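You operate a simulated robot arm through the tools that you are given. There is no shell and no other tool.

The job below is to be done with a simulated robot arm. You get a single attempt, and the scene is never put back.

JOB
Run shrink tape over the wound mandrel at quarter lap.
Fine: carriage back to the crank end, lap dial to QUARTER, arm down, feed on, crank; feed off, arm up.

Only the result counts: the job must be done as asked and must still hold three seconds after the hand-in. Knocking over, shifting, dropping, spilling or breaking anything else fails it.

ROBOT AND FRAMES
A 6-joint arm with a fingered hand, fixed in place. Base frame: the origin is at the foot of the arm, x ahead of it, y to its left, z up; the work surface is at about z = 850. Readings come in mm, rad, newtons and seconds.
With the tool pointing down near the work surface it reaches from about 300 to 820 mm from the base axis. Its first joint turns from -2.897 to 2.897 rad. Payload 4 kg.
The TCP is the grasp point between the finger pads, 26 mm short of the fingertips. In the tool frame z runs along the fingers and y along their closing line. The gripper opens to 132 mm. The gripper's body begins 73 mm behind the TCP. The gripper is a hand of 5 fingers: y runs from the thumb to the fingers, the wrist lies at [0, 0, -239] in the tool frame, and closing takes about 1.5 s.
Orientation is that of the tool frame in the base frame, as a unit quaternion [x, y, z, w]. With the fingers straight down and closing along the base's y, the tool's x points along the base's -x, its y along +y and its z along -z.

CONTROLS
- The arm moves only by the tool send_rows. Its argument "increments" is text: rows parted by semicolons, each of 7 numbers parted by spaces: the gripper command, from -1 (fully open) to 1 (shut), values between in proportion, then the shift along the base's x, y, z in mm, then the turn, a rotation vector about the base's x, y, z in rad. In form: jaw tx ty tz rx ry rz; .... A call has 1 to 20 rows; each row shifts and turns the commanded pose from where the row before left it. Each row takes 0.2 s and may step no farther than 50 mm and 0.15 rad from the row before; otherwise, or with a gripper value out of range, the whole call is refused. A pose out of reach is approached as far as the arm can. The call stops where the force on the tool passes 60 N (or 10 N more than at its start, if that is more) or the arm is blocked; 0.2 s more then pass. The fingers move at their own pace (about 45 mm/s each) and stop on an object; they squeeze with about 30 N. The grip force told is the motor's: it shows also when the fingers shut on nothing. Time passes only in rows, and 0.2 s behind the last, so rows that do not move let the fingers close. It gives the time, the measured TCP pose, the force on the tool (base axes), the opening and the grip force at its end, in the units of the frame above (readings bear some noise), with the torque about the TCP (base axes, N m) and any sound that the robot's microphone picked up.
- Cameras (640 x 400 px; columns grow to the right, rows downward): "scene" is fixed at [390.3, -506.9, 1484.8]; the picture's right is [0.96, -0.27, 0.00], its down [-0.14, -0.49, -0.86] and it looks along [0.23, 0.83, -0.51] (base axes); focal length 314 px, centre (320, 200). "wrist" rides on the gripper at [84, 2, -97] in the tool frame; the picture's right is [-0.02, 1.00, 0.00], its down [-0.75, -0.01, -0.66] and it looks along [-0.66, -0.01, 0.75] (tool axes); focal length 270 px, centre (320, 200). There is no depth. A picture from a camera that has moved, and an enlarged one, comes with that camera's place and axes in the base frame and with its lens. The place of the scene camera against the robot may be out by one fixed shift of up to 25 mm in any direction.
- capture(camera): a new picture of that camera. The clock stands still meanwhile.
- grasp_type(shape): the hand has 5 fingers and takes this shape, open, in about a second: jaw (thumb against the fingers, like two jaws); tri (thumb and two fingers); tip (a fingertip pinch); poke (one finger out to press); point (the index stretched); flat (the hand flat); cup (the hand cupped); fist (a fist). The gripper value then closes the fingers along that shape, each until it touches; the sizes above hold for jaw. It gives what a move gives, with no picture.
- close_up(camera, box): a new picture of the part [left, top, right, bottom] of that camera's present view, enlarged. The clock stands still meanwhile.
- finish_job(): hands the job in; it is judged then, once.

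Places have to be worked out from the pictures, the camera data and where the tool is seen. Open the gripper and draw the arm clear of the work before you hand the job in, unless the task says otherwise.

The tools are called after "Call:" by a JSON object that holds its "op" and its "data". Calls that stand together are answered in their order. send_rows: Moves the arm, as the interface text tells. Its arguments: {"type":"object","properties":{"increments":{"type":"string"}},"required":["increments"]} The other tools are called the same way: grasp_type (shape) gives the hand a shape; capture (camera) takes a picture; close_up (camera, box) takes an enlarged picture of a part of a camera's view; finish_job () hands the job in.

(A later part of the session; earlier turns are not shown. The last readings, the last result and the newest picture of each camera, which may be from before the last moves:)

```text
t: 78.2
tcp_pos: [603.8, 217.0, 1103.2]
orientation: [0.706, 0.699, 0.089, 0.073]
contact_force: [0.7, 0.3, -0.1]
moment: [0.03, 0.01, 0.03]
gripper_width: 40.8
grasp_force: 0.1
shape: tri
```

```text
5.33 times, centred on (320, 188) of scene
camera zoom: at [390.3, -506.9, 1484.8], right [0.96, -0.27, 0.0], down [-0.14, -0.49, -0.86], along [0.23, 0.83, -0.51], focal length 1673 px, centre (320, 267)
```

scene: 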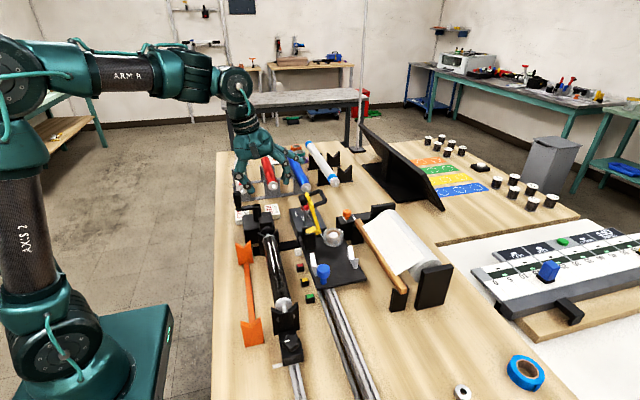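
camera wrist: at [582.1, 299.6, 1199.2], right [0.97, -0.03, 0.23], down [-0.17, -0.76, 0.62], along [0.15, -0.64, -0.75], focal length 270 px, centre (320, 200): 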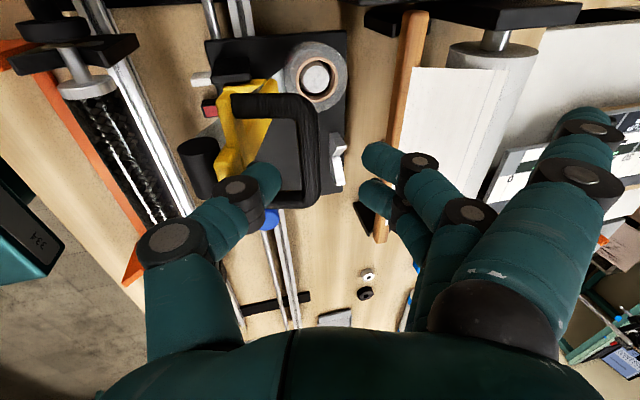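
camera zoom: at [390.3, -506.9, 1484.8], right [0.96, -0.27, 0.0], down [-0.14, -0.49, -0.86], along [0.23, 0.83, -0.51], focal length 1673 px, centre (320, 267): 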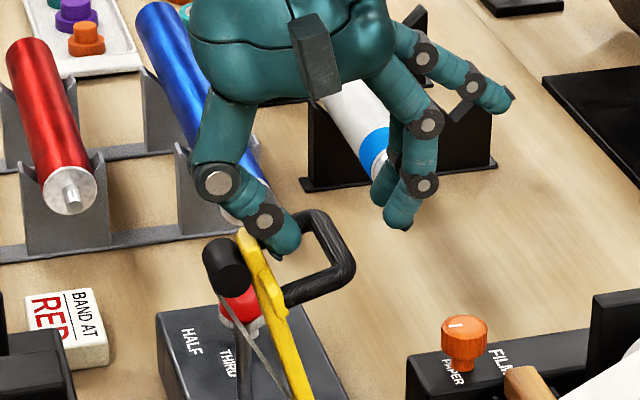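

Thumb is above the loop opening and the fingers are outside the bar. I descend the last 28 mm and close on the bar.

Call:
{"op": "send_rows", "data": {"increments": "0.38 1 1 -10 0 0 0; 0.38 0 0 -10 0 0 0; 0.38 0 0 -8 0 0 0; 0.38 0 0 0 0 0 0"}}

Call:
{"op": "close_up", "data": {"camera": "scene", "box": [270, 150, 370, 225]}}

Call:
{"op": "capture", "data": {"camera": "wrist"}}

```text
t: 79.2
tcp_pos: [602.9, 217.6, 1074.1]
orientation: [0.706, 0.698, 0.088, 0.074]
contact_force: [0.0, 0.3, -0.2]
moment: [0.0, 0.02, -0.03]
gripper_width: 40.4
grasp_force: 0.1
shape: tri
```

```text
5.33 times, centred on (320, 188) of scene
camera zoom: at [390.3, -506.9, 1484.8], right [0.96, -0.27, 0.0], down [-0.14, -0.49, -0.86], along [0.23, 0.83, -0.51], focal length 1673 px, centre (320, 267)
```

zoom: 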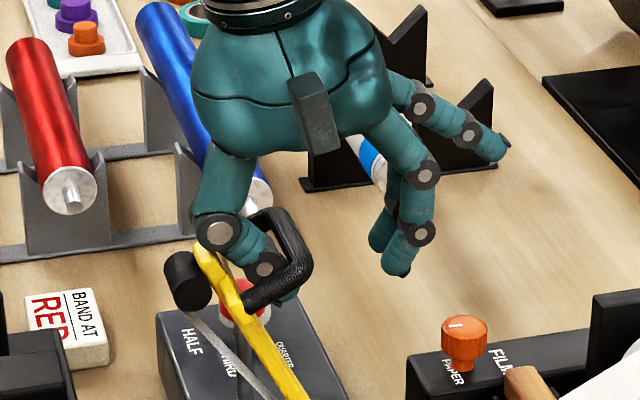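

```text
taken
camera wrist: at [582.1, 301.2, 1170.7], right [0.97, -0.03, 0.23], down [-0.17, -0.76, 0.62], along [0.15, -0.64, -0.75], focal length 270 px, centre (320, 200)
```

wrist: 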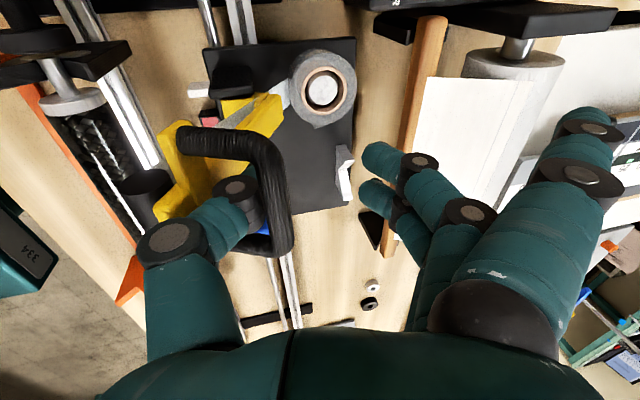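

The thumb has nudged the arm a little forward with no load, and it swings freely. The bar is still between thumb and fingers, so I close on it.

Call:
{"op": "send_rows", "data": {"increments": "0.6 0 0 0 0 0 0; 0.8 0 0 0 0 0 0; 1 0 0 0 0 0 0; 1 0 0 0 0 0 0; 1 0 0 0 0 0 0; 1 0 0 0 0 0 0"}}

Call:
{"op": "close_up", "data": {"camera": "scene", "box": [270, 150, 370, 225]}}

Call:
{"op": "capture", "data": {"camera": "wrist"}}

```text
t: 80.6
tcp_pos: [601.7, 218.7, 1074.8]
orientation: [0.706, 0.699, 0.088, 0.075]
contact_force: [-8.1, 0.0, 5.8]
moment: [-0.02, 1.17, 0.0]
gripper_width: 0.3
grasp_force: 29.8
shape: tri
```

```text
5.33 times, centred on (320, 188) of scene
camera zoom: at [390.3, -506.9, 1484.8], right [0.96, -0.27, 0.0], down [-0.14, -0.49, -0.86], along [0.23, 0.83, -0.51], focal length 1673 px, centre (320, 267)
```

zoom: 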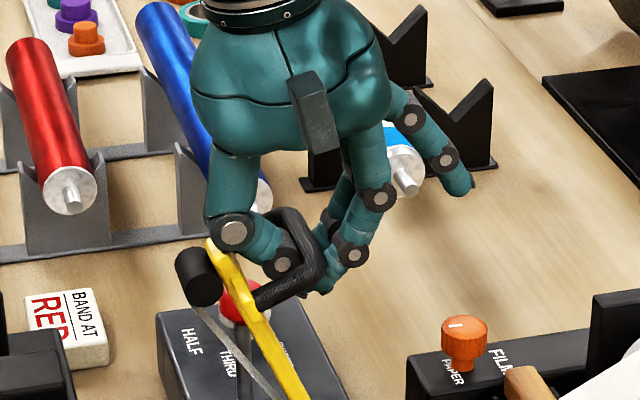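

```text
taken
camera wrist: at [581.6, 301.3, 1171.1], right [0.97, -0.03, 0.23], down [-0.17, -0.76, 0.62], along [0.15, -0.64, -0.75], focal length 270 px, centre (320, 200)
```

wrist: 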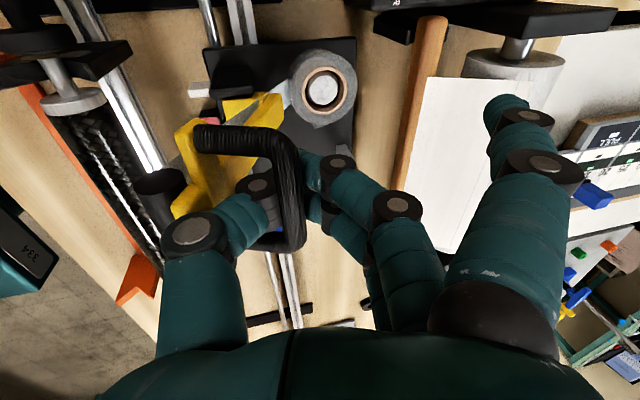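

The fingers cage the D-bar. I swing the arm forward along the arc about its pivot at roughly (560,918), starting with half of the travel.

Call:
{"op": "send_rows", "data": {"increments": "1 -16.6 0 3.8 0 0 0; 1 -16.9 0 2.1 0 0 0; 1 -17.1 0 0.3 0 0 0; 1 -17 0 -1.5 0 0 0; 1 -16.7 0 -3.2 0 0 0; 1 0 0 0 0 0 0"}}

Call:
{"op": "close_up", "data": {"camera": "scene", "box": [240, 160, 360, 250]}}

Call:
{"op": "capture", "data": {"camera": "wrist"}}

```text
t: 82.0
tcp_pos: [519.9, 216.8, 1072.4]
orientation: [0.707, 0.698, 0.087, 0.074]
contact_force: [20.1, -0.3, -48.1]
moment: [-0.02, -0.42, -0.01]
gripper_width: 0.0
grasp_force: 30.6
shape: tri
```

```text
4.44 times, centred on (300, 205) of scene
camera zoom: at [390.3, -506.9, 1484.8], right [0.96, -0.27, 0.0], down [-0.14, -0.49, -0.86], along [0.23, 0.83, -0.51], focal length 1394 px, centre (409, 178)
```

zoom: 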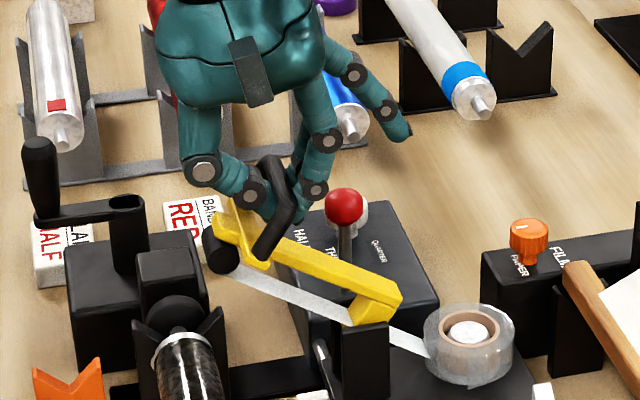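

```text
taken
camera wrist: at [498.7, 300.0, 1169.0], right [0.97, -0.03, 0.23], down [-0.17, -0.76, 0.62], along [0.15, -0.64, -0.75], focal length 270 px, centre (320, 200)
```

wrist: 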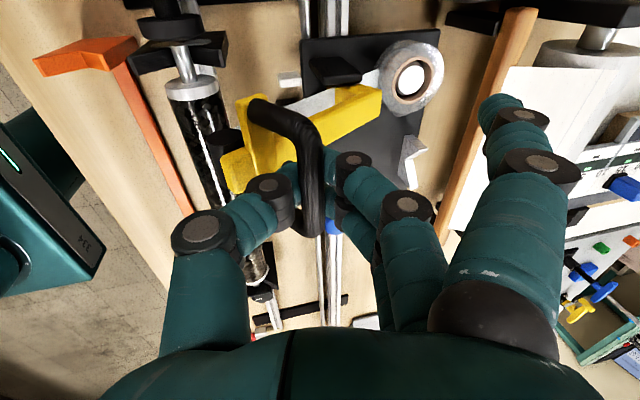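

The arm is already well forward, and the tool is being pulled down (-48 N), so the true arc drops sooner. I lower the hand to relieve it and follow.

Call:
{"op": "send_rows", "data": {"increments": "1 2 0 -8 0 0 0; 1 1 0 -8 0 0 0; 1 0 0 -8 0 0 0; 1 0 0 0 0 0 0"}}

Call:
{"op": "close_up", "data": {"camera": "scene", "box": [240, 160, 360, 250]}}

```text
t: 83.0
tcp_pos: [522.6, 217.5, 1052.6]
orientation: [0.705, 0.699, 0.09, 0.074]
contact_force: [-0.1, 0.5, 1.0]
moment: [0.02, 0.0, -0.01]
gripper_width: 0.1
grasp_force: 30.0
shape: tri
```

```text
4.44 times, centred on (300, 205) of scene
camera zoom: at [390.3, -506.9, 1484.8], right [0.96, -0.27, 0.0], down [-0.14, -0.49, -0.86], along [0.23, 0.83, -0.51], focal length 1394 px, centre (409, 178)
```

zoom: 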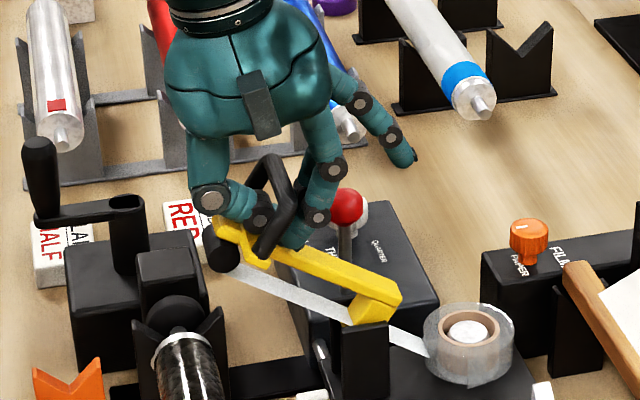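

Force is gone and the arm holds where it is, its roller still about 75 mm from the mandrel. I continue the push down and inward.

Call:
{"op": "send_rows", "data": {"increments": "1 -12 0 -4 0 0 0; 1 -12 0 -5 0 0 0; 1 -11 0 -6 0 0 0; 1 -10 0 -7 0 0 0; 1 0 0 0 0 0 0"}}

Call:
{"op": "close_up", "data": {"camera": "scene", "box": [240, 160, 360, 250]}}

Call:
{"op": "capture", "data": {"camera": "wrist"}}

```text
t: 84.2
tcp_pos: [477.3, 217.9, 1029.9]
orientation: [0.707, 0.698, 0.088, 0.074]
contact_force: [0.2, 0.1, 0.6]
moment: [0.0, 0.0, 0.01]
gripper_width: 0.1
grasp_force: 30.1
shape: tri
```

```text
4.44 times, centred on (300, 205) of scene
camera zoom: at [390.3, -506.9, 1484.8], right [0.96, -0.27, 0.0], down [-0.14, -0.49, -0.86], along [0.23, 0.83, -0.51], focal length 1394 px, centre (409, 178)
```

zoom: 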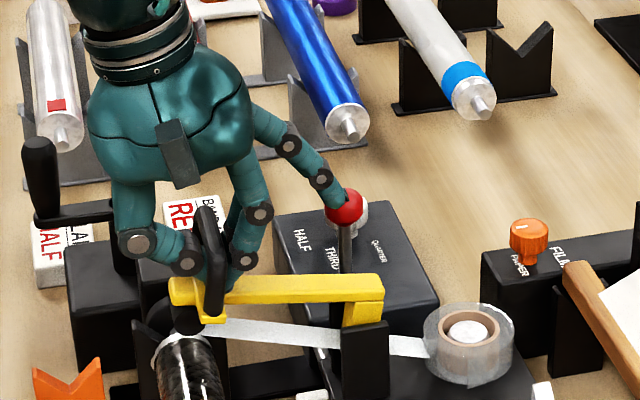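

```text
taken
camera wrist: at [456.5, 301.3, 1125.3], right [0.97, -0.03, 0.23], down [-0.17, -0.77, 0.62], along [0.15, -0.64, -0.75], focal length 270 px, centre (320, 200)
```

wrist: 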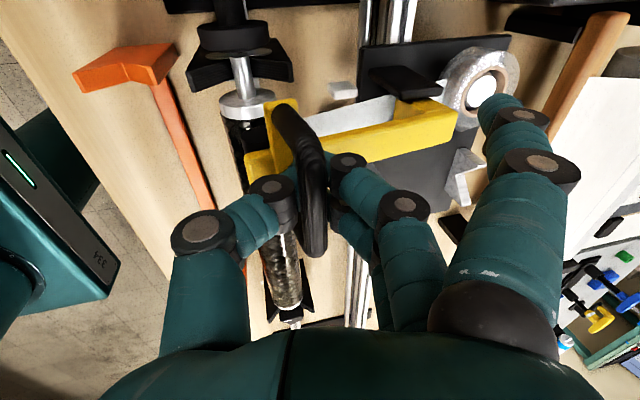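

The arm is nearly level and the roller is close to the mandrel. I continue with small steps until contact force shows.

Call:
{"op": "send_rows", "data": {"increments": "1 -4 0 -6 0 0 0; 1 -4 0 -6 0 0 0; 1 0 0 0 0 0 0"}}

Call:
{"op": "close_up", "data": {"camera": "scene", "box": [240, 180, 340, 255]}}

```text
t: 85.0
tcp_pos: [468.9, 219.1, 1016.7]
orientation: [0.706, 0.698, 0.088, 0.074]
contact_force: [-0.2, 0.2, 0.6]
moment: [0.03, 0.01, 0.0]
gripper_width: 0.1
grasp_force: 30.6
shape: tri
```

```text
5.33 times, centred on (290, 218) of scene
camera zoom: at [390.3, -506.9, 1484.8], right [0.96, -0.27, 0.0], down [-0.14, -0.49, -0.86], along [0.23, 0.83, -0.51], focal length 1673 px, centre (480, 107)
```

zoom: 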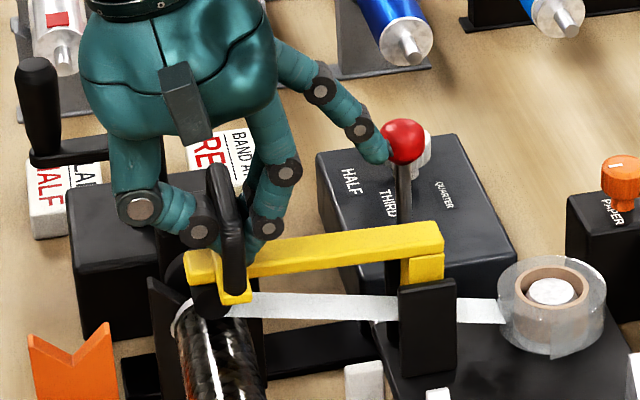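

Call:
{"op": "send_rows", "data": {"increments": "1 -2 0 -6 0 0 0; 1 -2 0 -6 0 0 0; 1 0 0 0 0 0 0"}}

Call:
{"op": "close_up", "data": {"camera": "scene", "box": [240, 180, 340, 255]}}

Call:
{"op": "capture", "data": {"camera": "wrist"}}

```text
t: 86.0
tcp_pos: [468.6, 219.0, 1011.0]
orientation: [0.707, 0.697, 0.095, 0.077]
contact_force: [-3.3, -3.5, 17.1]
moment: [-0.24, 0.08, 0.02]
gripper_width: 0.3
grasp_force: 29.8
shape: tri
stopped in row 3: the force on the tool passed its limit at 62 N (the readings are from after the stop); the commanded pose is now the measured one
```

```text
5.33 times, centred on (290, 218) of scene
camera zoom: at [390.3, -506.9, 1484.8], right [0.96, -0.27, 0.0], down [-0.14, -0.49, -0.86], along [0.23, 0.83, -0.51], focal length 1673 px, centre (480, 107)
```

zoom: 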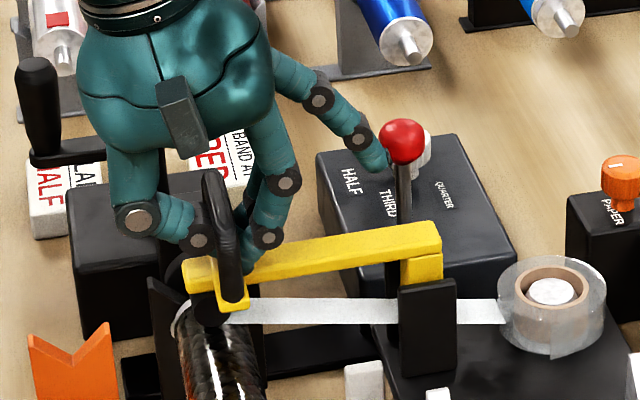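

```text
taken
camera wrist: at [446.4, 301.5, 1107.2], right [0.97, -0.04, 0.24], down [-0.18, -0.77, 0.61], along [0.16, -0.64, -0.75], focal length 270 px, centre (320, 200)
```

wrist: 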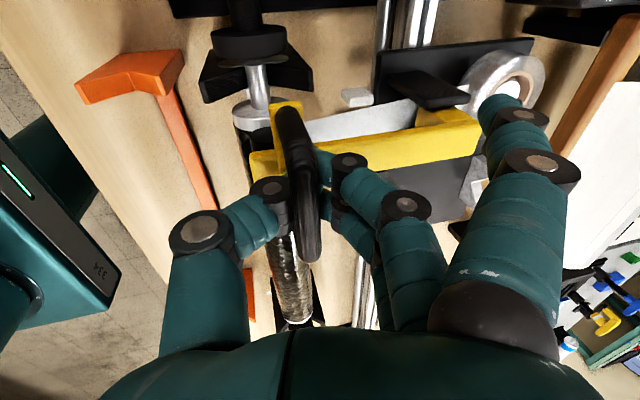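

Contact force shows that the roller is on the mandrel and the arm is down. I open the hand and rise straight up off the handle.

Call:
{"op": "send_rows", "data": {"increments": "1 0 0 3 0 0 0; 0.3 0 0 0 0 0 0; -0.1 0 0 0 0 0 0; -0.1 0 0 0 0 0 0; -0.1 0 0 0 0 0 0; -0.1 0 0 0 0 0 0; -0.1 0 0 30 0 0 0; -0.1 0 0 40 0 0 0; -0.1 0 0 40 0 0 0; -0.1 0 0 0 0 0 0"}}

Call:
{"op": "capture", "data": {"camera": "wrist"}}

Call:
{"op": "close_up", "data": {"camera": "scene", "box": [230, 180, 370, 285]}}

```text
t: 88.2
tcp_pos: [467.9, 220.3, 1123.3]
orientation: [0.706, 0.698, 0.093, 0.075]
contact_force: [-0.5, 0.1, -0.3]
moment: [-0.04, 0.02, -0.03]
gripper_width: 71.9
grasp_force: 0.0
shape: tri
```

```text
taken
camera wrist: at [446.7, 302.1, 1218.8], right [0.97, -0.04, 0.24], down [-0.18, -0.77, 0.62], along [0.16, -0.64, -0.75], focal length 270 px, centre (320, 200)
```

wrist: 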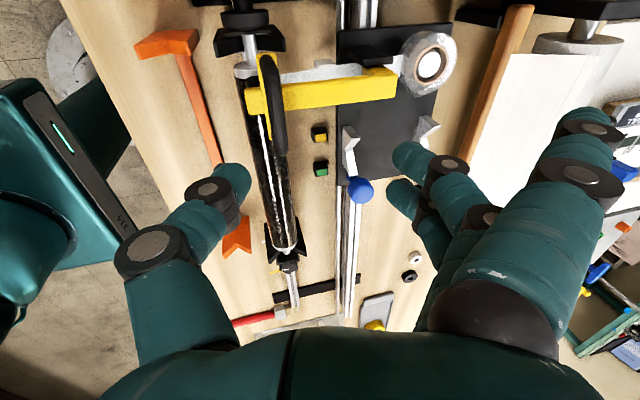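

```text
3.81 times, centred on (300, 232) of scene
camera zoom: at [390.3, -506.9, 1484.8], right [0.96, -0.27, 0.0], down [-0.14, -0.49, -0.86], along [0.23, 0.83, -0.51], focal length 1195 px, centre (396, 76)
```

zoom: 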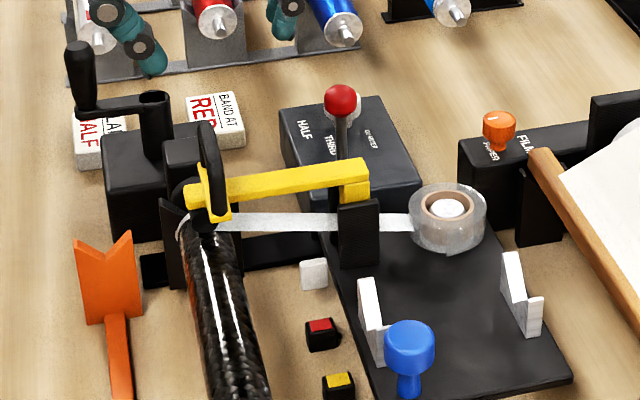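

The arm is down with its roller on the crank end of the mandrel, the tape leads to the roll, and the carriage has not moved. Next comes the feed lever: I move above the red ball at about (583,331,971).

Call:
{"op": "send_rows", "data": {"increments": "-0.1 29 28 0 0 0 0; -0.1 29 28 -10 0 0 0; -0.1 29 28 -15 0 0 0; -0.1 28 27 -20 0 0 0; -0.1 0 0 -20 0 0 0; -0.1 0 0 0 0 0 0"}}

Call:
{"op": "capture", "data": {"camera": "wrist"}}

Call:
{"op": "close_up", "data": {"camera": "scene", "box": [250, 140, 390, 245]}}

```text
t: 89.6
tcp_pos: [584.3, 329.7, 1057.1]
orientation: [0.706, 0.698, 0.093, 0.075]
contact_force: [-0.5, 0.0, -0.2]
moment: [0.01, -0.03, 0.01]
gripper_width: 71.7
grasp_force: 0.2
shape: tri
```

```text
taken
camera wrist: at [562.5, 412.6, 1154.2], right [0.97, -0.04, 0.24], down [-0.18, -0.77, 0.62], along [0.16, -0.64, -0.75], focal length 270 px, centre (320, 200)
```

wrist: 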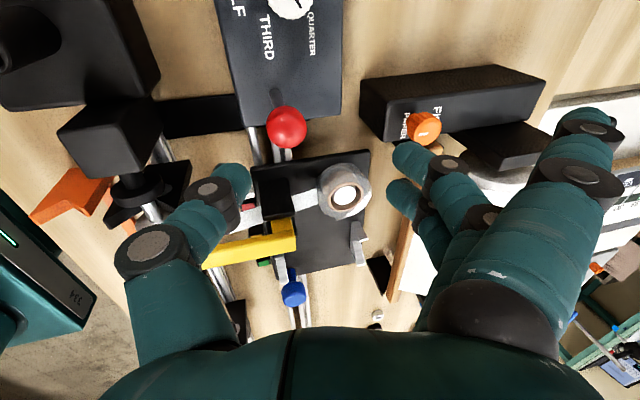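

```text
3.81 times, centred on (320, 192) of scene
camera zoom: at [390.3, -506.9, 1484.8], right [0.96, -0.27, 0.0], down [-0.14, -0.49, -0.86], along [0.23, 0.83, -0.51], focal length 1195 px, centre (320, 229)
```

zoom: 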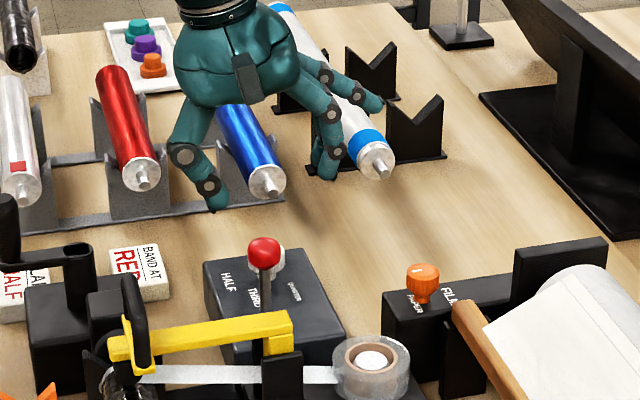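

The ball is centred under the hand and the outstretched fingers will stay above the film block. I descend onto the ball and close.

Call:
{"op": "send_rows", "data": {"increments": "-0.1 -3 0.5 -30 0 0 0; -0.1 0 0 -30 0 0 0; -0.1 0 0 -20 0 0 0; -0.1 0 0 0 0 0 0; 0.4 0 0 0 0 0 0; 0.7 0 0 0 0 0 0; 1 0 0 0 0 0 0; 1 0 0 0 0 0 0; 1 0 0 0 0 0 0"}}

Call:
{"op": "capture", "data": {"camera": "wrist"}}

Call:
{"op": "close_up", "data": {"camera": "scene", "box": [250, 140, 390, 245]}}

```text
t: 91.6
tcp_pos: [579.9, 329.8, 977.6]
orientation: [0.706, 0.698, 0.092, 0.077]
contact_force: [1.2, 1.3, -5.0]
moment: [0.0, -0.11, 0.0]
gripper_width: 16.7
grasp_force: 30.2
shape: tri
```

```text
taken
camera wrist: at [558.3, 412.8, 1074.1], right [0.97, -0.04, 0.24], down [-0.18, -0.77, 0.62], along [0.16, -0.64, -0.75], focal length 270 px, centre (320, 200)
```

wrist: 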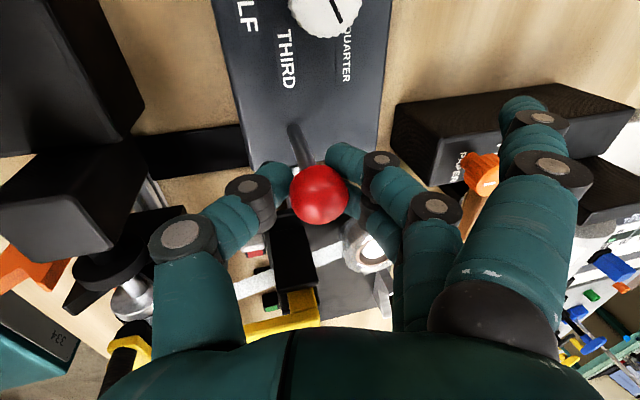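

```text
3.81 times, centred on (320, 192) of scene
camera zoom: at [390.3, -506.9, 1484.8], right [0.96, -0.27, 0.0], down [-0.14, -0.49, -0.86], along [0.23, 0.83, -0.51], focal length 1195 px, centre (320, 229)
```

zoom: 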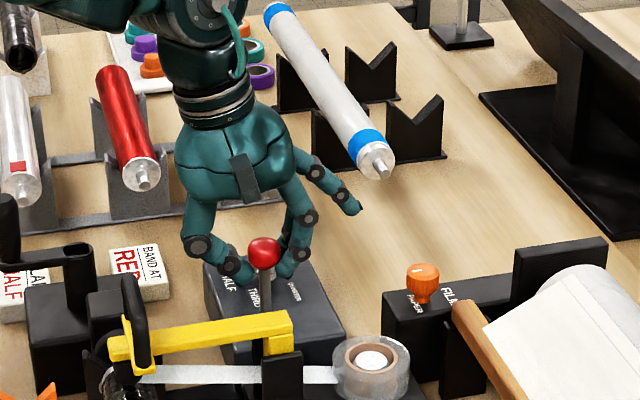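

The ball is gripped and the lever stands upright. I probe gently along ±y and ±x to feel which way it moves.

Call:
{"op": "send_rows", "data": {"increments": "1 0 -4 0 0 0 0; 1 0 -4 0 0 0 0; 1 0 0 0 0 0 0"}}

Call:
{"op": "send_rows", "data": {"increments": "1 0 8 0 0 0 0; 1 0 8 0 0 0 0; 1 0 0 0 0 0 0"}}

```text
t: 92.4
tcp_pos: [580.4, 327.1, 978.4]
orientation: [0.702, 0.702, 0.095, 0.074]
contact_force: [4.4, 55.7, -6.2]
moment: [0.91, -0.17, 0.17]
gripper_width: 16.0
grasp_force: 29.6
shape: tri
```

```text
t: 93.2
tcp_pos: [581.0, 331.9, 976.0]
orientation: [0.71, 0.694, 0.089, 0.077]
contact_force: [3.9, -54.9, 0.8]
moment: [-0.86, -0.24, -0.16]
gripper_width: 16.1
grasp_force: 29.6
shape: tri
```

It is stiff both ways along y. I return to centre and probe along x.

Call:
{"op": "send_rows", "data": {"increments": "1 0 -8 0 0 0 0; 1 0 0 0 0 0 0; 1 -4 0 0 0 0 0; 1 -4 0 0 0 0 0; 1 0 0 0 0 0 0"}}

Call:
{"op": "send_rows", "data": {"increments": "1 8 0 0 0 0 0; 1 0 0 0 0 0 0; 1 4 0 0 0 0 0; 1 4 0 0 0 0 0; 1 0 0 0 0 0 0"}}

```text
t: 94.4
tcp_pos: [573.8, 329.2, 976.2]
orientation: [0.707, 0.697, 0.094, 0.076]
contact_force: [24.5, -12.6, -7.1]
moment: [-0.21, -0.59, -0.21]
gripper_width: 13.9
grasp_force: 30.1
shape: tri
```

```text
t: 95.6
tcp_pos: [587.7, 331.0, 975.2]
orientation: [0.706, 0.698, 0.092, 0.075]
contact_force: [-1.0, -5.9, -11.2]
moment: [-0.1, 0.05, -0.11]
gripper_width: 15.4
grasp_force: 29.9
shape: tri
```

Along +x the lever yields with almost no force. I follow it along its arc in +x.

Call:
{"op": "send_rows", "data": {"increments": "1 6 0 -0.5 0 0 0; 1 6 0 -1 0 0 0; 1 6 0 -1.5 0 0 0; 1 0 0 0 0 0 0"}}

Call:
{"op": "capture", "data": {"camera": "wrist"}}

Call:
{"op": "close_up", "data": {"camera": "scene", "box": [270, 170, 370, 245]}}

```text
t: 96.6
tcp_pos: [606.1, 329.4, 971.0]
orientation: [0.706, 0.698, 0.089, 0.075]
contact_force: [-14.5, -2.7, -32.4]
moment: [-0.08, 0.31, -0.04]
gripper_width: 14.0
grasp_force: 30.3
shape: tri
```

```text
taken
camera wrist: at [584.7, 412.6, 1068.2], right [0.97, -0.03, 0.23], down [-0.17, -0.77, 0.62], along [0.16, -0.64, -0.75], focal length 270 px, centre (320, 200)
```

wrist: 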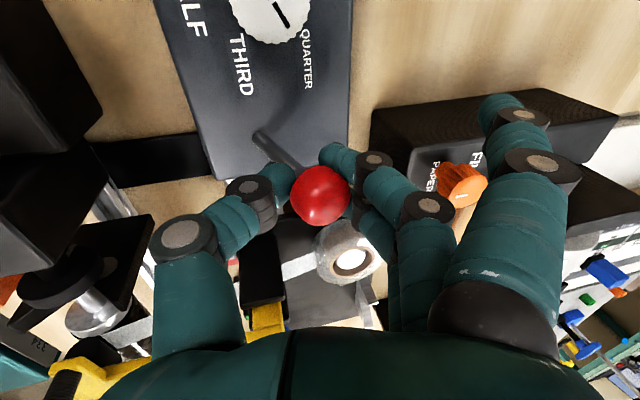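

```text
5.33 times, centred on (320, 208) of scene
camera zoom: at [390.3, -506.9, 1484.8], right [0.96, -0.27, 0.0], down [-0.14, -0.49, -0.86], along [0.23, 0.83, -0.51], focal length 1673 px, centre (320, 160)
```

zoom: 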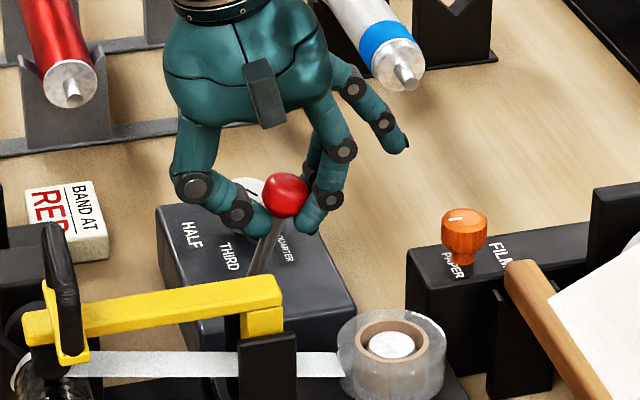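

The lever is tilting toward +x, about 18° so far, and wants to drop. I continue with more downward motion to find its end.

Call:
{"op": "send_rows", "data": {"increments": "1 4 0 -4 0 0 0; 1 5 0 -3 0 0 0; 1 5 0 -3 0 0 0; 1 0 0 0 0 0 0"}}

Call:
{"op": "close_up", "data": {"camera": "scene", "box": [270, 170, 370, 245]}}

```text
t: 97.6
tcp_pos: [618.0, 330.4, 965.8]
orientation: [0.706, 0.698, 0.093, 0.075]
contact_force: [-31.0, -6.8, 25.3]
moment: [-0.19, 3.1, 0.1]
gripper_width: 18.9
grasp_force: 29.8
shape: tri
```

```text
5.33 times, centred on (320, 208) of scene
camera zoom: at [390.3, -506.9, 1484.8], right [0.96, -0.27, 0.0], down [-0.14, -0.49, -0.86], along [0.23, 0.83, -0.51], focal length 1673 px, centre (320, 160)
```

zoom: 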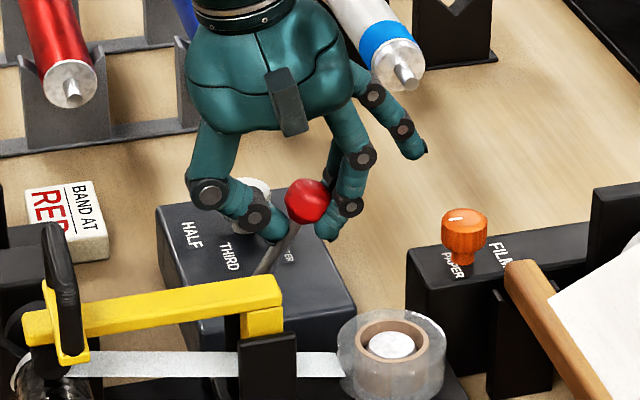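

Resistance is rising, so the lever is probably at its end. I release, rise and check whether it stays over.

Call:
{"op": "send_rows", "data": {"increments": "0.3 0 0 0 0 0 0; -0.1 0 0 0 0 0 0; -0.1 0 0 0 0 0 0; -0.1 0 0 0 0 0 0; -0.1 0 0 0 0 0 0; -0.1 0 0 25 0 0 0; -0.1 0 0 35 0 0 0; -0.1 0 0 35 0 0 0; -0.1 0 0 0 0 0 0"}}

Call:
{"op": "capture", "data": {"camera": "wrist"}}

Call:
{"op": "close_up", "data": {"camera": "scene", "box": [250, 160, 390, 265]}}

```text
t: 99.6
tcp_pos: [619.8, 327.4, 1058.1]
orientation: [0.706, 0.698, 0.093, 0.076]
contact_force: [0.0, -0.4, 0.1]
moment: [0.0, -0.01, -0.02]
gripper_width: 71.6
grasp_force: 0.0
shape: tri
```

```text
taken
camera wrist: at [598.1, 410.3, 1154.1], right [0.97, -0.04, 0.24], down [-0.18, -0.77, 0.62], along [0.16, -0.64, -0.75], focal length 270 px, centre (320, 200)
```

wrist: 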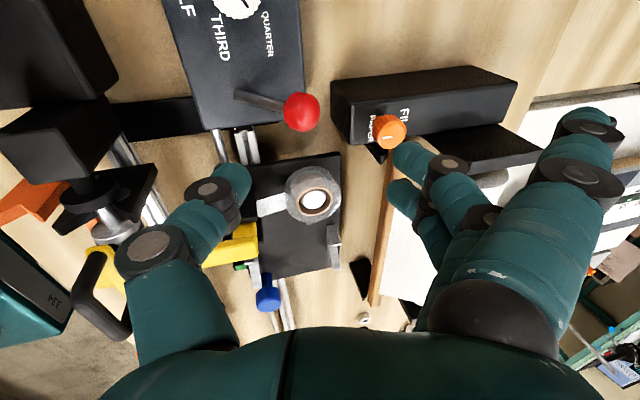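

```text
3.81 times, centred on (320, 212) of scene
camera zoom: at [390.3, -506.9, 1484.8], right [0.96, -0.27, 0.0], down [-0.14, -0.49, -0.86], along [0.23, 0.83, -0.51], focal length 1195 px, centre (320, 152)
```

zoom: 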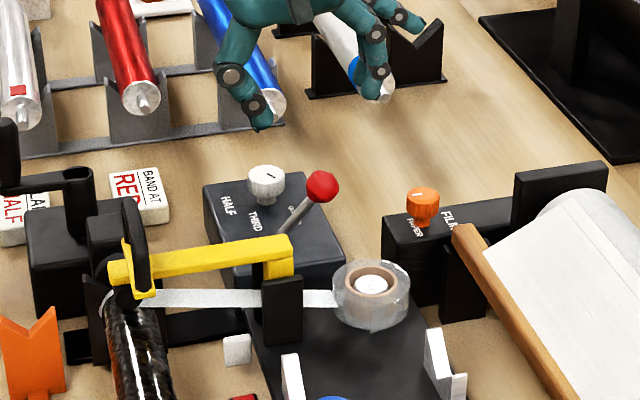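

The lever has snapped fully over to about 45°, so the feed is on. I check that the dial pointer was not disturbed.

Call:
{"op": "close_up", "data": {"camera": "scene", "box": [295, 195, 345, 230]}}

Call:
{"op": "close_up", "data": {"camera": "wrist", "box": [170, 0, 330, 100]}}

```text
11.43 times, centred on (320, 212) of scene
camera zoom: at [390.3, -506.9, 1484.8], right [0.96, -0.27, 0.0], down [-0.14, -0.49, -0.86], along [0.23, 0.83, -0.51], focal length 3584 px, centre (320, 57)
```

zoom: 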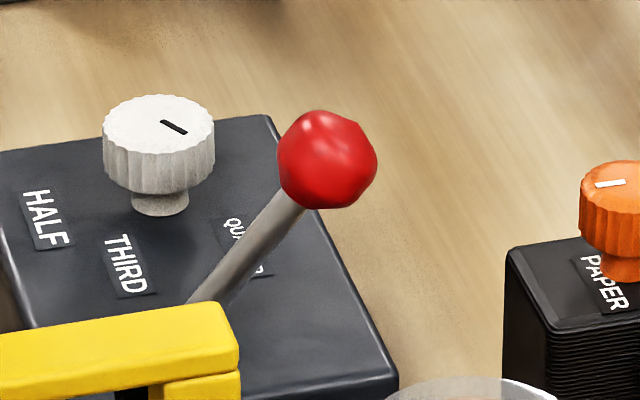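

```text
4.00 times, centred on (250, 50) of wrist
camera zoom: at [598.1, 410.3, 1154.1], right [0.97, -0.04, 0.24], down [-0.18, -0.77, 0.62], along [0.16, -0.64, -0.75], focal length 1081 px, centre (600, 800)
```

zoom: 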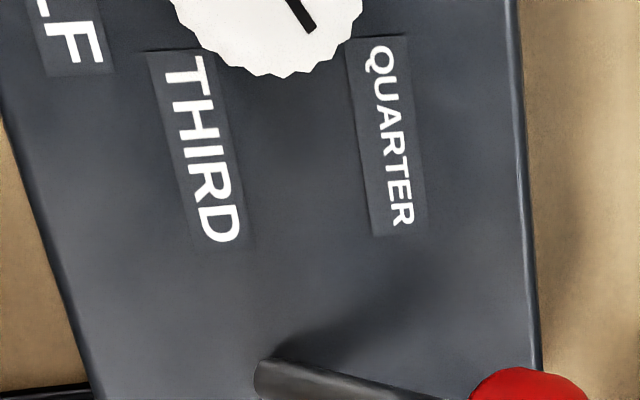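

The pointer still aims at QUARTER and the feed is on. Now the crank: I move over its vertical grip at about (375,392, top 1019) and bring the tool upright.

Call:
{"op": "send_rows", "data": {"increments": "-0.1 -30 15 20 0 0 0; -0.1 -43 15 0 0 0 0; -0.1 -43 12 0 0 0 0; -0.1 -43 10 0 -0.0115 0.12 0; -0.1 -43 8 0 -0.0115 0.12 0; -0.1 -43 5 0 0 0 0; -0.1 0 0 0 0 0 0"}}

Call:
{"op": "capture", "data": {"camera": "wrist"}}

Call:
{"op": "close_up", "data": {"camera": "scene", "box": [210, 130, 350, 235]}}

```text
t: 101.2
tcp_pos: [376.1, 392.1, 1076.3]
orientation: [0.711, 0.703, -0.001, 0.0]
contact_force: [0.3, 0.0, -0.7]
moment: [-0.01, 0.02, 0.02]
gripper_width: 72.0
grasp_force: 0.1
shape: tri
```

```text
taken
camera wrist: at [378.2, 477.9, 1174.4], right [1.0, -0.03, 0.0], down [-0.02, -0.75, 0.66], along [-0.02, -0.66, -0.75], focal length 270 px, centre (320, 200)
```

wrist: 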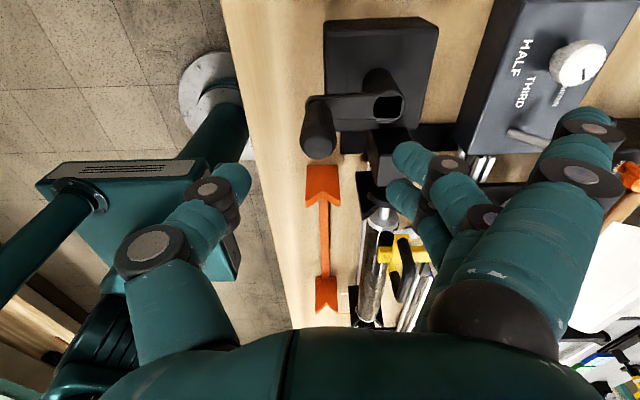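

```text
3.81 times, centred on (280, 182) of scene
camera zoom: at [390.3, -506.9, 1484.8], right [0.96, -0.27, 0.0], down [-0.14, -0.49, -0.86], along [0.23, 0.83, -0.51], focal length 1195 px, centre (472, 267)
```

zoom: 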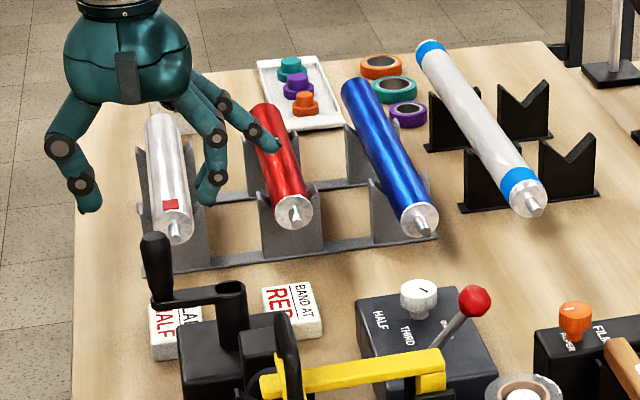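

The grip is at about (374.5,389.5) and the post at (426,394), a radius of about 52 mm. I descend to z≈1009, keeping the fingertips just above the crank arm, and close.

Call:
{"op": "send_rows", "data": {"increments": "-0.1 -1 -2.5 -30 0 0 0; -0.1 0 0 -25 0 0 0; -0.1 0 0 -12 0 0 0; -0.1 0 0 0 0 0 0; 0.4 0 0 0 0 0 0; 0.7 0 0 0 0 0 0; 1 0 0 0 0 0 0; 1 0 0 0 0 0 0; 1 0 0 0 0 0 0"}}

Call:
{"op": "capture", "data": {"camera": "wrist"}}

Call:
{"op": "close_up", "data": {"camera": "scene", "box": [210, 150, 350, 255]}}

```text
t: 103.2
tcp_pos: [373.7, 390.6, 1011.8]
orientation: [0.712, 0.702, -0.001, 0.001]
contact_force: [0.3, 0.3, -4.6]
moment: [0.0, -0.03, 0.02]
gripper_width: 10.6
grasp_force: 30.2
shape: tri
```

```text
taken
camera wrist: at [375.9, 475.9, 1108.5], right [1.0, -0.03, 0.0], down [-0.02, -0.75, 0.66], along [-0.02, -0.66, -0.75], focal length 270 px, centre (320, 200)
```

wrist: 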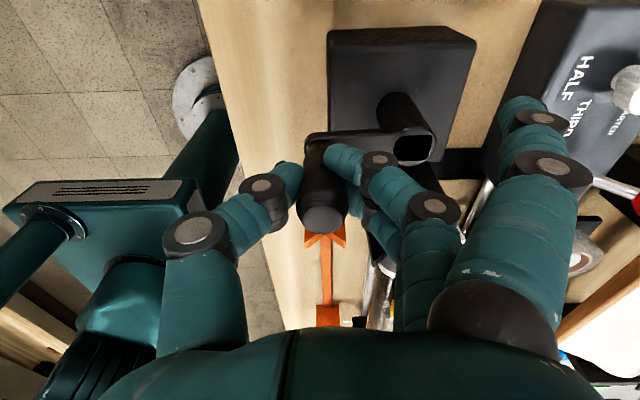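

```text
3.81 times, centred on (280, 202) of scene
camera zoom: at [390.3, -506.9, 1484.8], right [0.96, -0.27, 0.0], down [-0.14, -0.49, -0.86], along [0.23, 0.83, -0.51], focal length 1195 px, centre (472, 190)
```

zoom: 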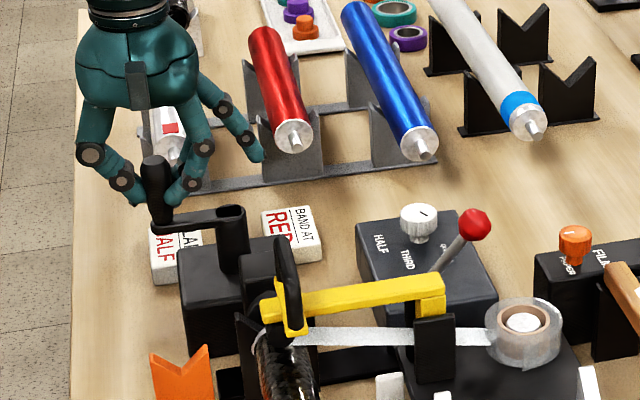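

The crank grip is held. I try a small clockwise turn (from above) and watch the force and the carriage.

Call:
{"op": "send_rows", "data": {"increments": "1 0.1 4.5 0 0 0 0; 1 0.3 4.5 0 0 0 0; 1 0.7 4.4 0 0 0 0; 1 1.3 4.4 0 0 0 0; 1 0 0 0 0 0 0"}}

Call:
{"op": "close_up", "data": {"camera": "scene", "box": [210, 150, 350, 255]}}

```text
t: 104.4
tcp_pos: [376.2, 410.8, 1011.1]
orientation: [0.712, 0.703, 0.0, 0.0]
contact_force: [8.0, -6.6, -10.9]
moment: [-0.08, -0.24, 0.02]
gripper_width: 9.7
grasp_force: 30.4
shape: tri
```

```text
3.81 times, centred on (280, 202) of scene
camera zoom: at [390.3, -506.9, 1484.8], right [0.96, -0.27, 0.0], down [-0.14, -0.49, -0.86], along [0.23, 0.83, -0.51], focal length 1195 px, centre (472, 190)
```

zoom: 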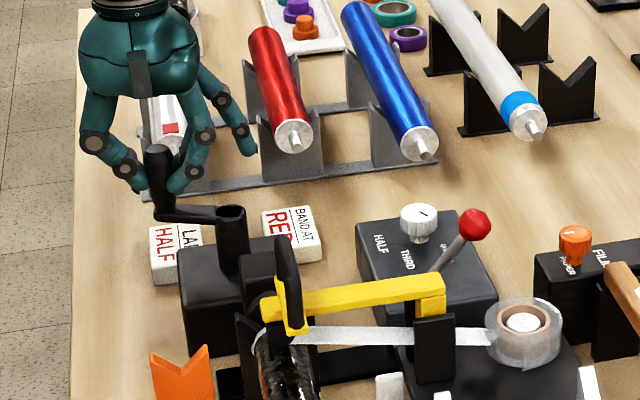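

The crank turns freely clockwise. I continue about 90° and check whether the carriage starts to feed.

Call:
{"op": "send_rows", "data": {"increments": "1 6.3 12 0 0 0 0; 1 9.2 10 0 0 0 0; 1 11.4 7.3 0 0 0 0; 1 13 4.1 0 0 0 0; 1 13.5 0.6 0 0 0 0; 1 13.3 -2.9 0 0 0 0; 1 12 -6.3 0 0 0 0; 1 10 -9.2 0 0 0 0; 1 0 0 0 0 0 0"}}

Call:
{"op": "close_up", "data": {"camera": "scene", "box": [210, 170, 370, 290]}}

```text
t: 106.4
tcp_pos: [466.1, 426.7, 1012.8]
orientation: [0.712, 0.702, 0.002, 0.0]
contact_force: [20.0, 20.9, -4.4]
moment: [0.4, -0.53, 0.08]
gripper_width: 9.2
grasp_force: 30.0
shape: tri
```

```text
3.33 times, centred on (290, 230) of scene
camera zoom: at [390.3, -506.9, 1484.8], right [0.96, -0.27, 0.0], down [-0.14, -0.49, -0.86], along [0.23, 0.83, -0.51], focal length 1046 px, centre (420, 100)
```

zoom: 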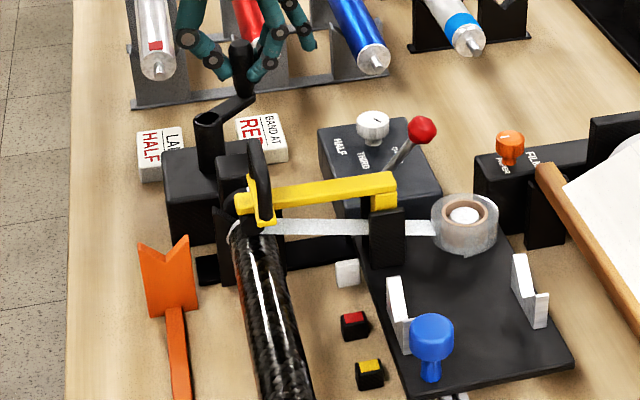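

A quarter turn shows little visible feed so far. I continue through most of a full turn.

Call:
{"op": "send_rows", "data": {"increments": "1 7.3 -11.4 0 0 0 0; 1 4.1 -13 0 0 0 0; 1 0.6 -13.5 0 0 0 0; 1 -2.9 -13.3 0 0 0 0; 1 -6.3 -12 0 0 0 0; 1 -9.2 -10 0 0 0 0; 1 -11.4 -7.3 0 0 0 0; 1 -13 -4.1 0 0 0 0; 1 -13.5 -0.6 0 0 0 0; 1 -13.3 2.9 0 0 0 0; 1 -12 6.3 0 0 0 0; 1 -10 9.2 0 0 0 0; 1 -7.3 11.4 0 0 0 0; 1 -4.1 13 0 0 0 0; 1 -0.6 13.5 0 0 0 0; 1 2.9 13.3 0 0 0 0; 1 0 0 0 0 0 0"}}

Call:
{"op": "close_up", "data": {"camera": "scene", "box": [210, 170, 370, 290]}}

```text
t: 110.0
tcp_pos: [376.6, 411.1, 1013.2]
orientation: [0.711, 0.703, 0.001, -0.001]
contact_force: [-0.4, -0.3, -0.4]
moment: [0.02, 0.01, -0.01]
gripper_width: 5.2
grasp_force: 29.8
shape: tri
```

```text
3.33 times, centred on (290, 230) of scene
camera zoom: at [390.3, -506.9, 1484.8], right [0.96, -0.27, 0.0], down [-0.14, -0.49, -0.86], along [0.23, 0.83, -0.51], focal length 1046 px, centre (420, 100)
```

zoom: 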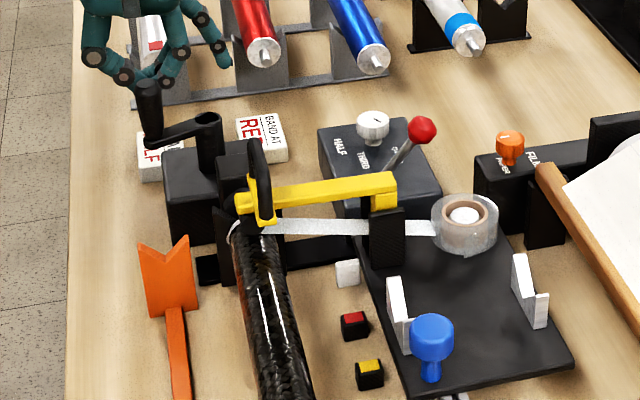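

The crank went almost a full turn before my fingers slipped off the grip, and the carriage did not move, so clockwise seems wrong. I open, rise and locate the grip again to try anticlockwise.

Call:
{"op": "send_rows", "data": {"increments": "-0.1 0 0 0 0 0 0; -0.1 0 0 0 0 0 0; -0.1 0 0 0 0 0 0; -0.1 0 0 0 0 0 0; -0.1 0 -10 30 0 0 0; -0.1 0 -10 30 0 0 0; -0.1 0 0 0 0 0 0"}}

Call:
{"op": "capture", "data": {"camera": "wrist"}}

Call:
{"op": "close_up", "data": {"camera": "scene", "box": [220, 180, 320, 255]}}

```text
t: 111.6
tcp_pos: [375.6, 388.5, 1072.9]
orientation: [0.712, 0.702, 0.0, 0.001]
contact_force: [-0.3, -0.5, 0.3]
moment: [-0.02, 0.03, 0.0]
gripper_width: 71.7
grasp_force: 0.0
shape: tri
```

```text
taken
camera wrist: at [377.8, 474.4, 1170.6], right [1.0, -0.03, 0.0], down [-0.02, -0.75, 0.66], along [-0.02, -0.66, -0.75], focal length 270 px, centre (320, 200)
```

wrist: 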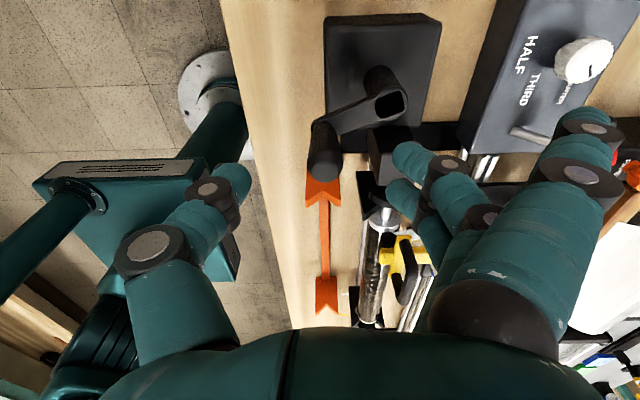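

```text
5.33 times, centred on (270, 218) of scene
camera zoom: at [390.3, -506.9, 1484.8], right [0.96, -0.27, 0.0], down [-0.14, -0.49, -0.86], along [0.23, 0.83, -0.51], focal length 1673 px, centre (587, 107)
```

zoom: 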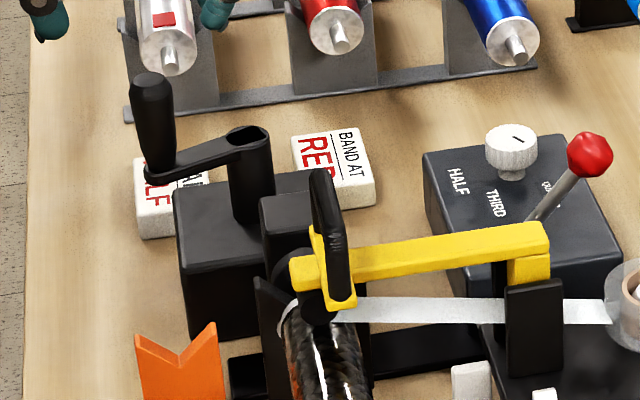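

The grip is now at about (376.6,372.5), and it extends lower than I assumed (down to z≈957), so I can hold it deeper. I regrip at z≈997.

Call:
{"op": "send_rows", "data": {"increments": "-0.1 0.5 -16 0 0 0 0; -0.1 0 0 -30 0 0 0; -0.1 0 0 -30 0 0 0; -0.1 0 0 -16 0 0 0; -0.1 0 0 0 0 0 0; 0.4 0 0 0 0 0 0; 0.7 0 0 0 0 0 0; 1 0 0 0 0 0 0; 1 0 0 0 0 0 0; 1 0 0 0 0 0 0"}}

Call:
{"op": "capture", "data": {"camera": "wrist"}}

```text
t: 113.8
tcp_pos: [378.0, 374.2, 996.2]
orientation: [0.712, 0.703, -0.002, 0.0]
contact_force: [-3.9, -1.6, -3.1]
moment: [-0.04, 0.04, -0.03]
gripper_width: 6.0
grasp_force: 29.0
shape: tri
```

```text
taken
camera wrist: at [379.5, 459.2, 1093.3], right [1.0, -0.03, 0.0], down [-0.02, -0.75, 0.66], along [-0.02, -0.66, -0.75], focal length 270 px, centre (320, 200)
```

wrist: 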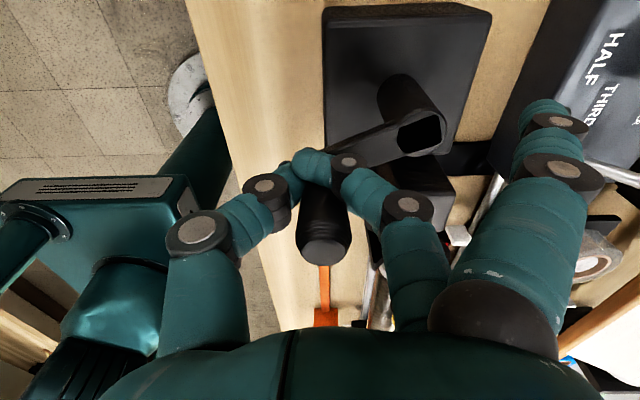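

The handle sits about 8 mm further toward -y than the fingers' centre. I reopen, shift and regrip.

Call:
{"op": "send_rows", "data": {"increments": "-0.1 0 0 0 0 0 0; -0.1 0 0 0 0 0 0; -0.1 0 0 0 0 0 0; -0.1 0 0 0 0 0 0; -0.1 1 -4 0 0 0 0; -0.1 0 -4 0 0 0 0; -0.1 0 0 0 0 0 0"}}

Call:
{"op": "capture", "data": {"camera": "wrist"}}

```text
t: 115.4
tcp_pos: [377.5, 367.7, 996.7]
orientation: [0.711, 0.703, 0.0, 0.0]
contact_force: [-0.1, -0.4, 0.4]
moment: [0.02, -0.01, 0.0]
gripper_width: 71.3
grasp_force: 0.0
shape: tri
```

```text
taken
camera wrist: at [379.8, 452.0, 1093.2], right [1.0, -0.03, 0.0], down [-0.02, -0.75, 0.66], along [-0.02, -0.66, -0.75], focal length 270 px, centre (320, 200)
```

wrist: 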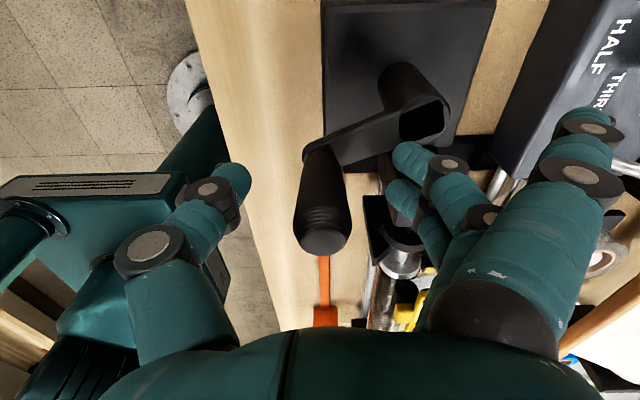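

The handle at (378.5,366) is now centred between thumb and fingers. I close and crank anticlockwise a quarter turn.

Call:
{"op": "send_rows", "data": {"increments": "0.4 0.5 -1 0 0 0 0; 0.7 0 0 0 0 0 0; 1 0 0 0 0 0 0; 1 0 0 0 0 0 0; 1 0 0 0 0 0 0; 1 0 0 0 0 0 0; 1 8.5 -11 0 0 0 0; 1 11 -8.5 0 0 0 0; 1 13 -5.4 0 0 0 0; 1 13.8 -1.8 0 0 0 0; 1 0 0 0 0 0 0"}}

Call:
{"op": "capture", "data": {"camera": "wrist"}}

Call:
{"op": "close_up", "data": {"camera": "scene", "box": [210, 170, 370, 290]}}

```text
t: 117.6
tcp_pos: [420.1, 331.5, 995.1]
orientation: [0.716, 0.698, -0.007, 0.001]
contact_force: [-4.5, -20.9, 10.1]
moment: [-0.13, 0.06, -0.03]
gripper_width: 6.6
grasp_force: 30.2
shape: tri
stopped in row 10: the force on the tool passed its limit at 63 N (the readings are from after the stop); the commanded pose is now the measured one
```

```text
taken
camera wrist: at [423.6, 418.9, 1091.1], right [1.0, -0.04, -0.01], down [-0.03, -0.74, 0.67], along [-0.04, -0.67, -0.74], focal length 270 px, centre (320, 200)
```

wrist: 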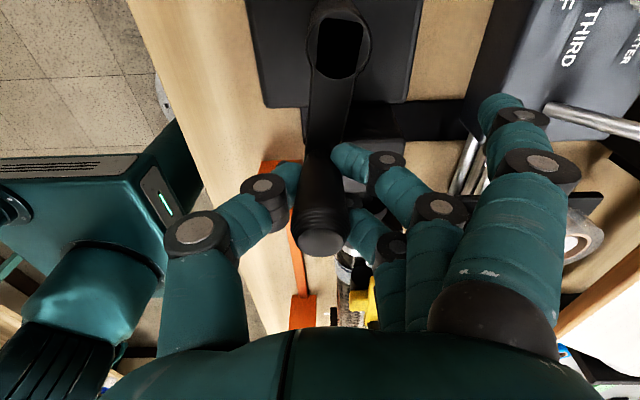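

```text
3.33 times, centred on (290, 230) of scene
camera zoom: at [390.3, -506.9, 1484.8], right [0.96, -0.27, 0.0], down [-0.14, -0.49, -0.86], along [0.23, 0.83, -0.51], focal length 1046 px, centre (420, 100)
```

zoom: 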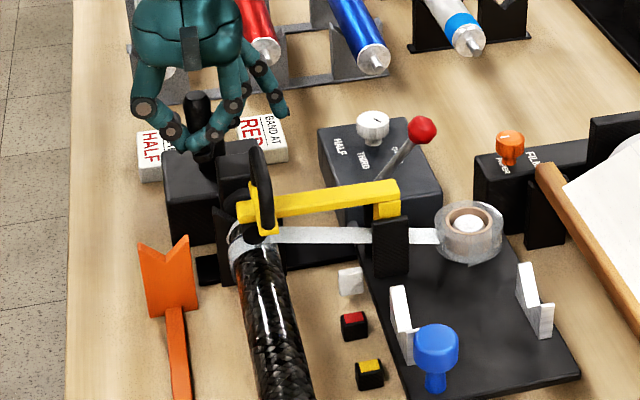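

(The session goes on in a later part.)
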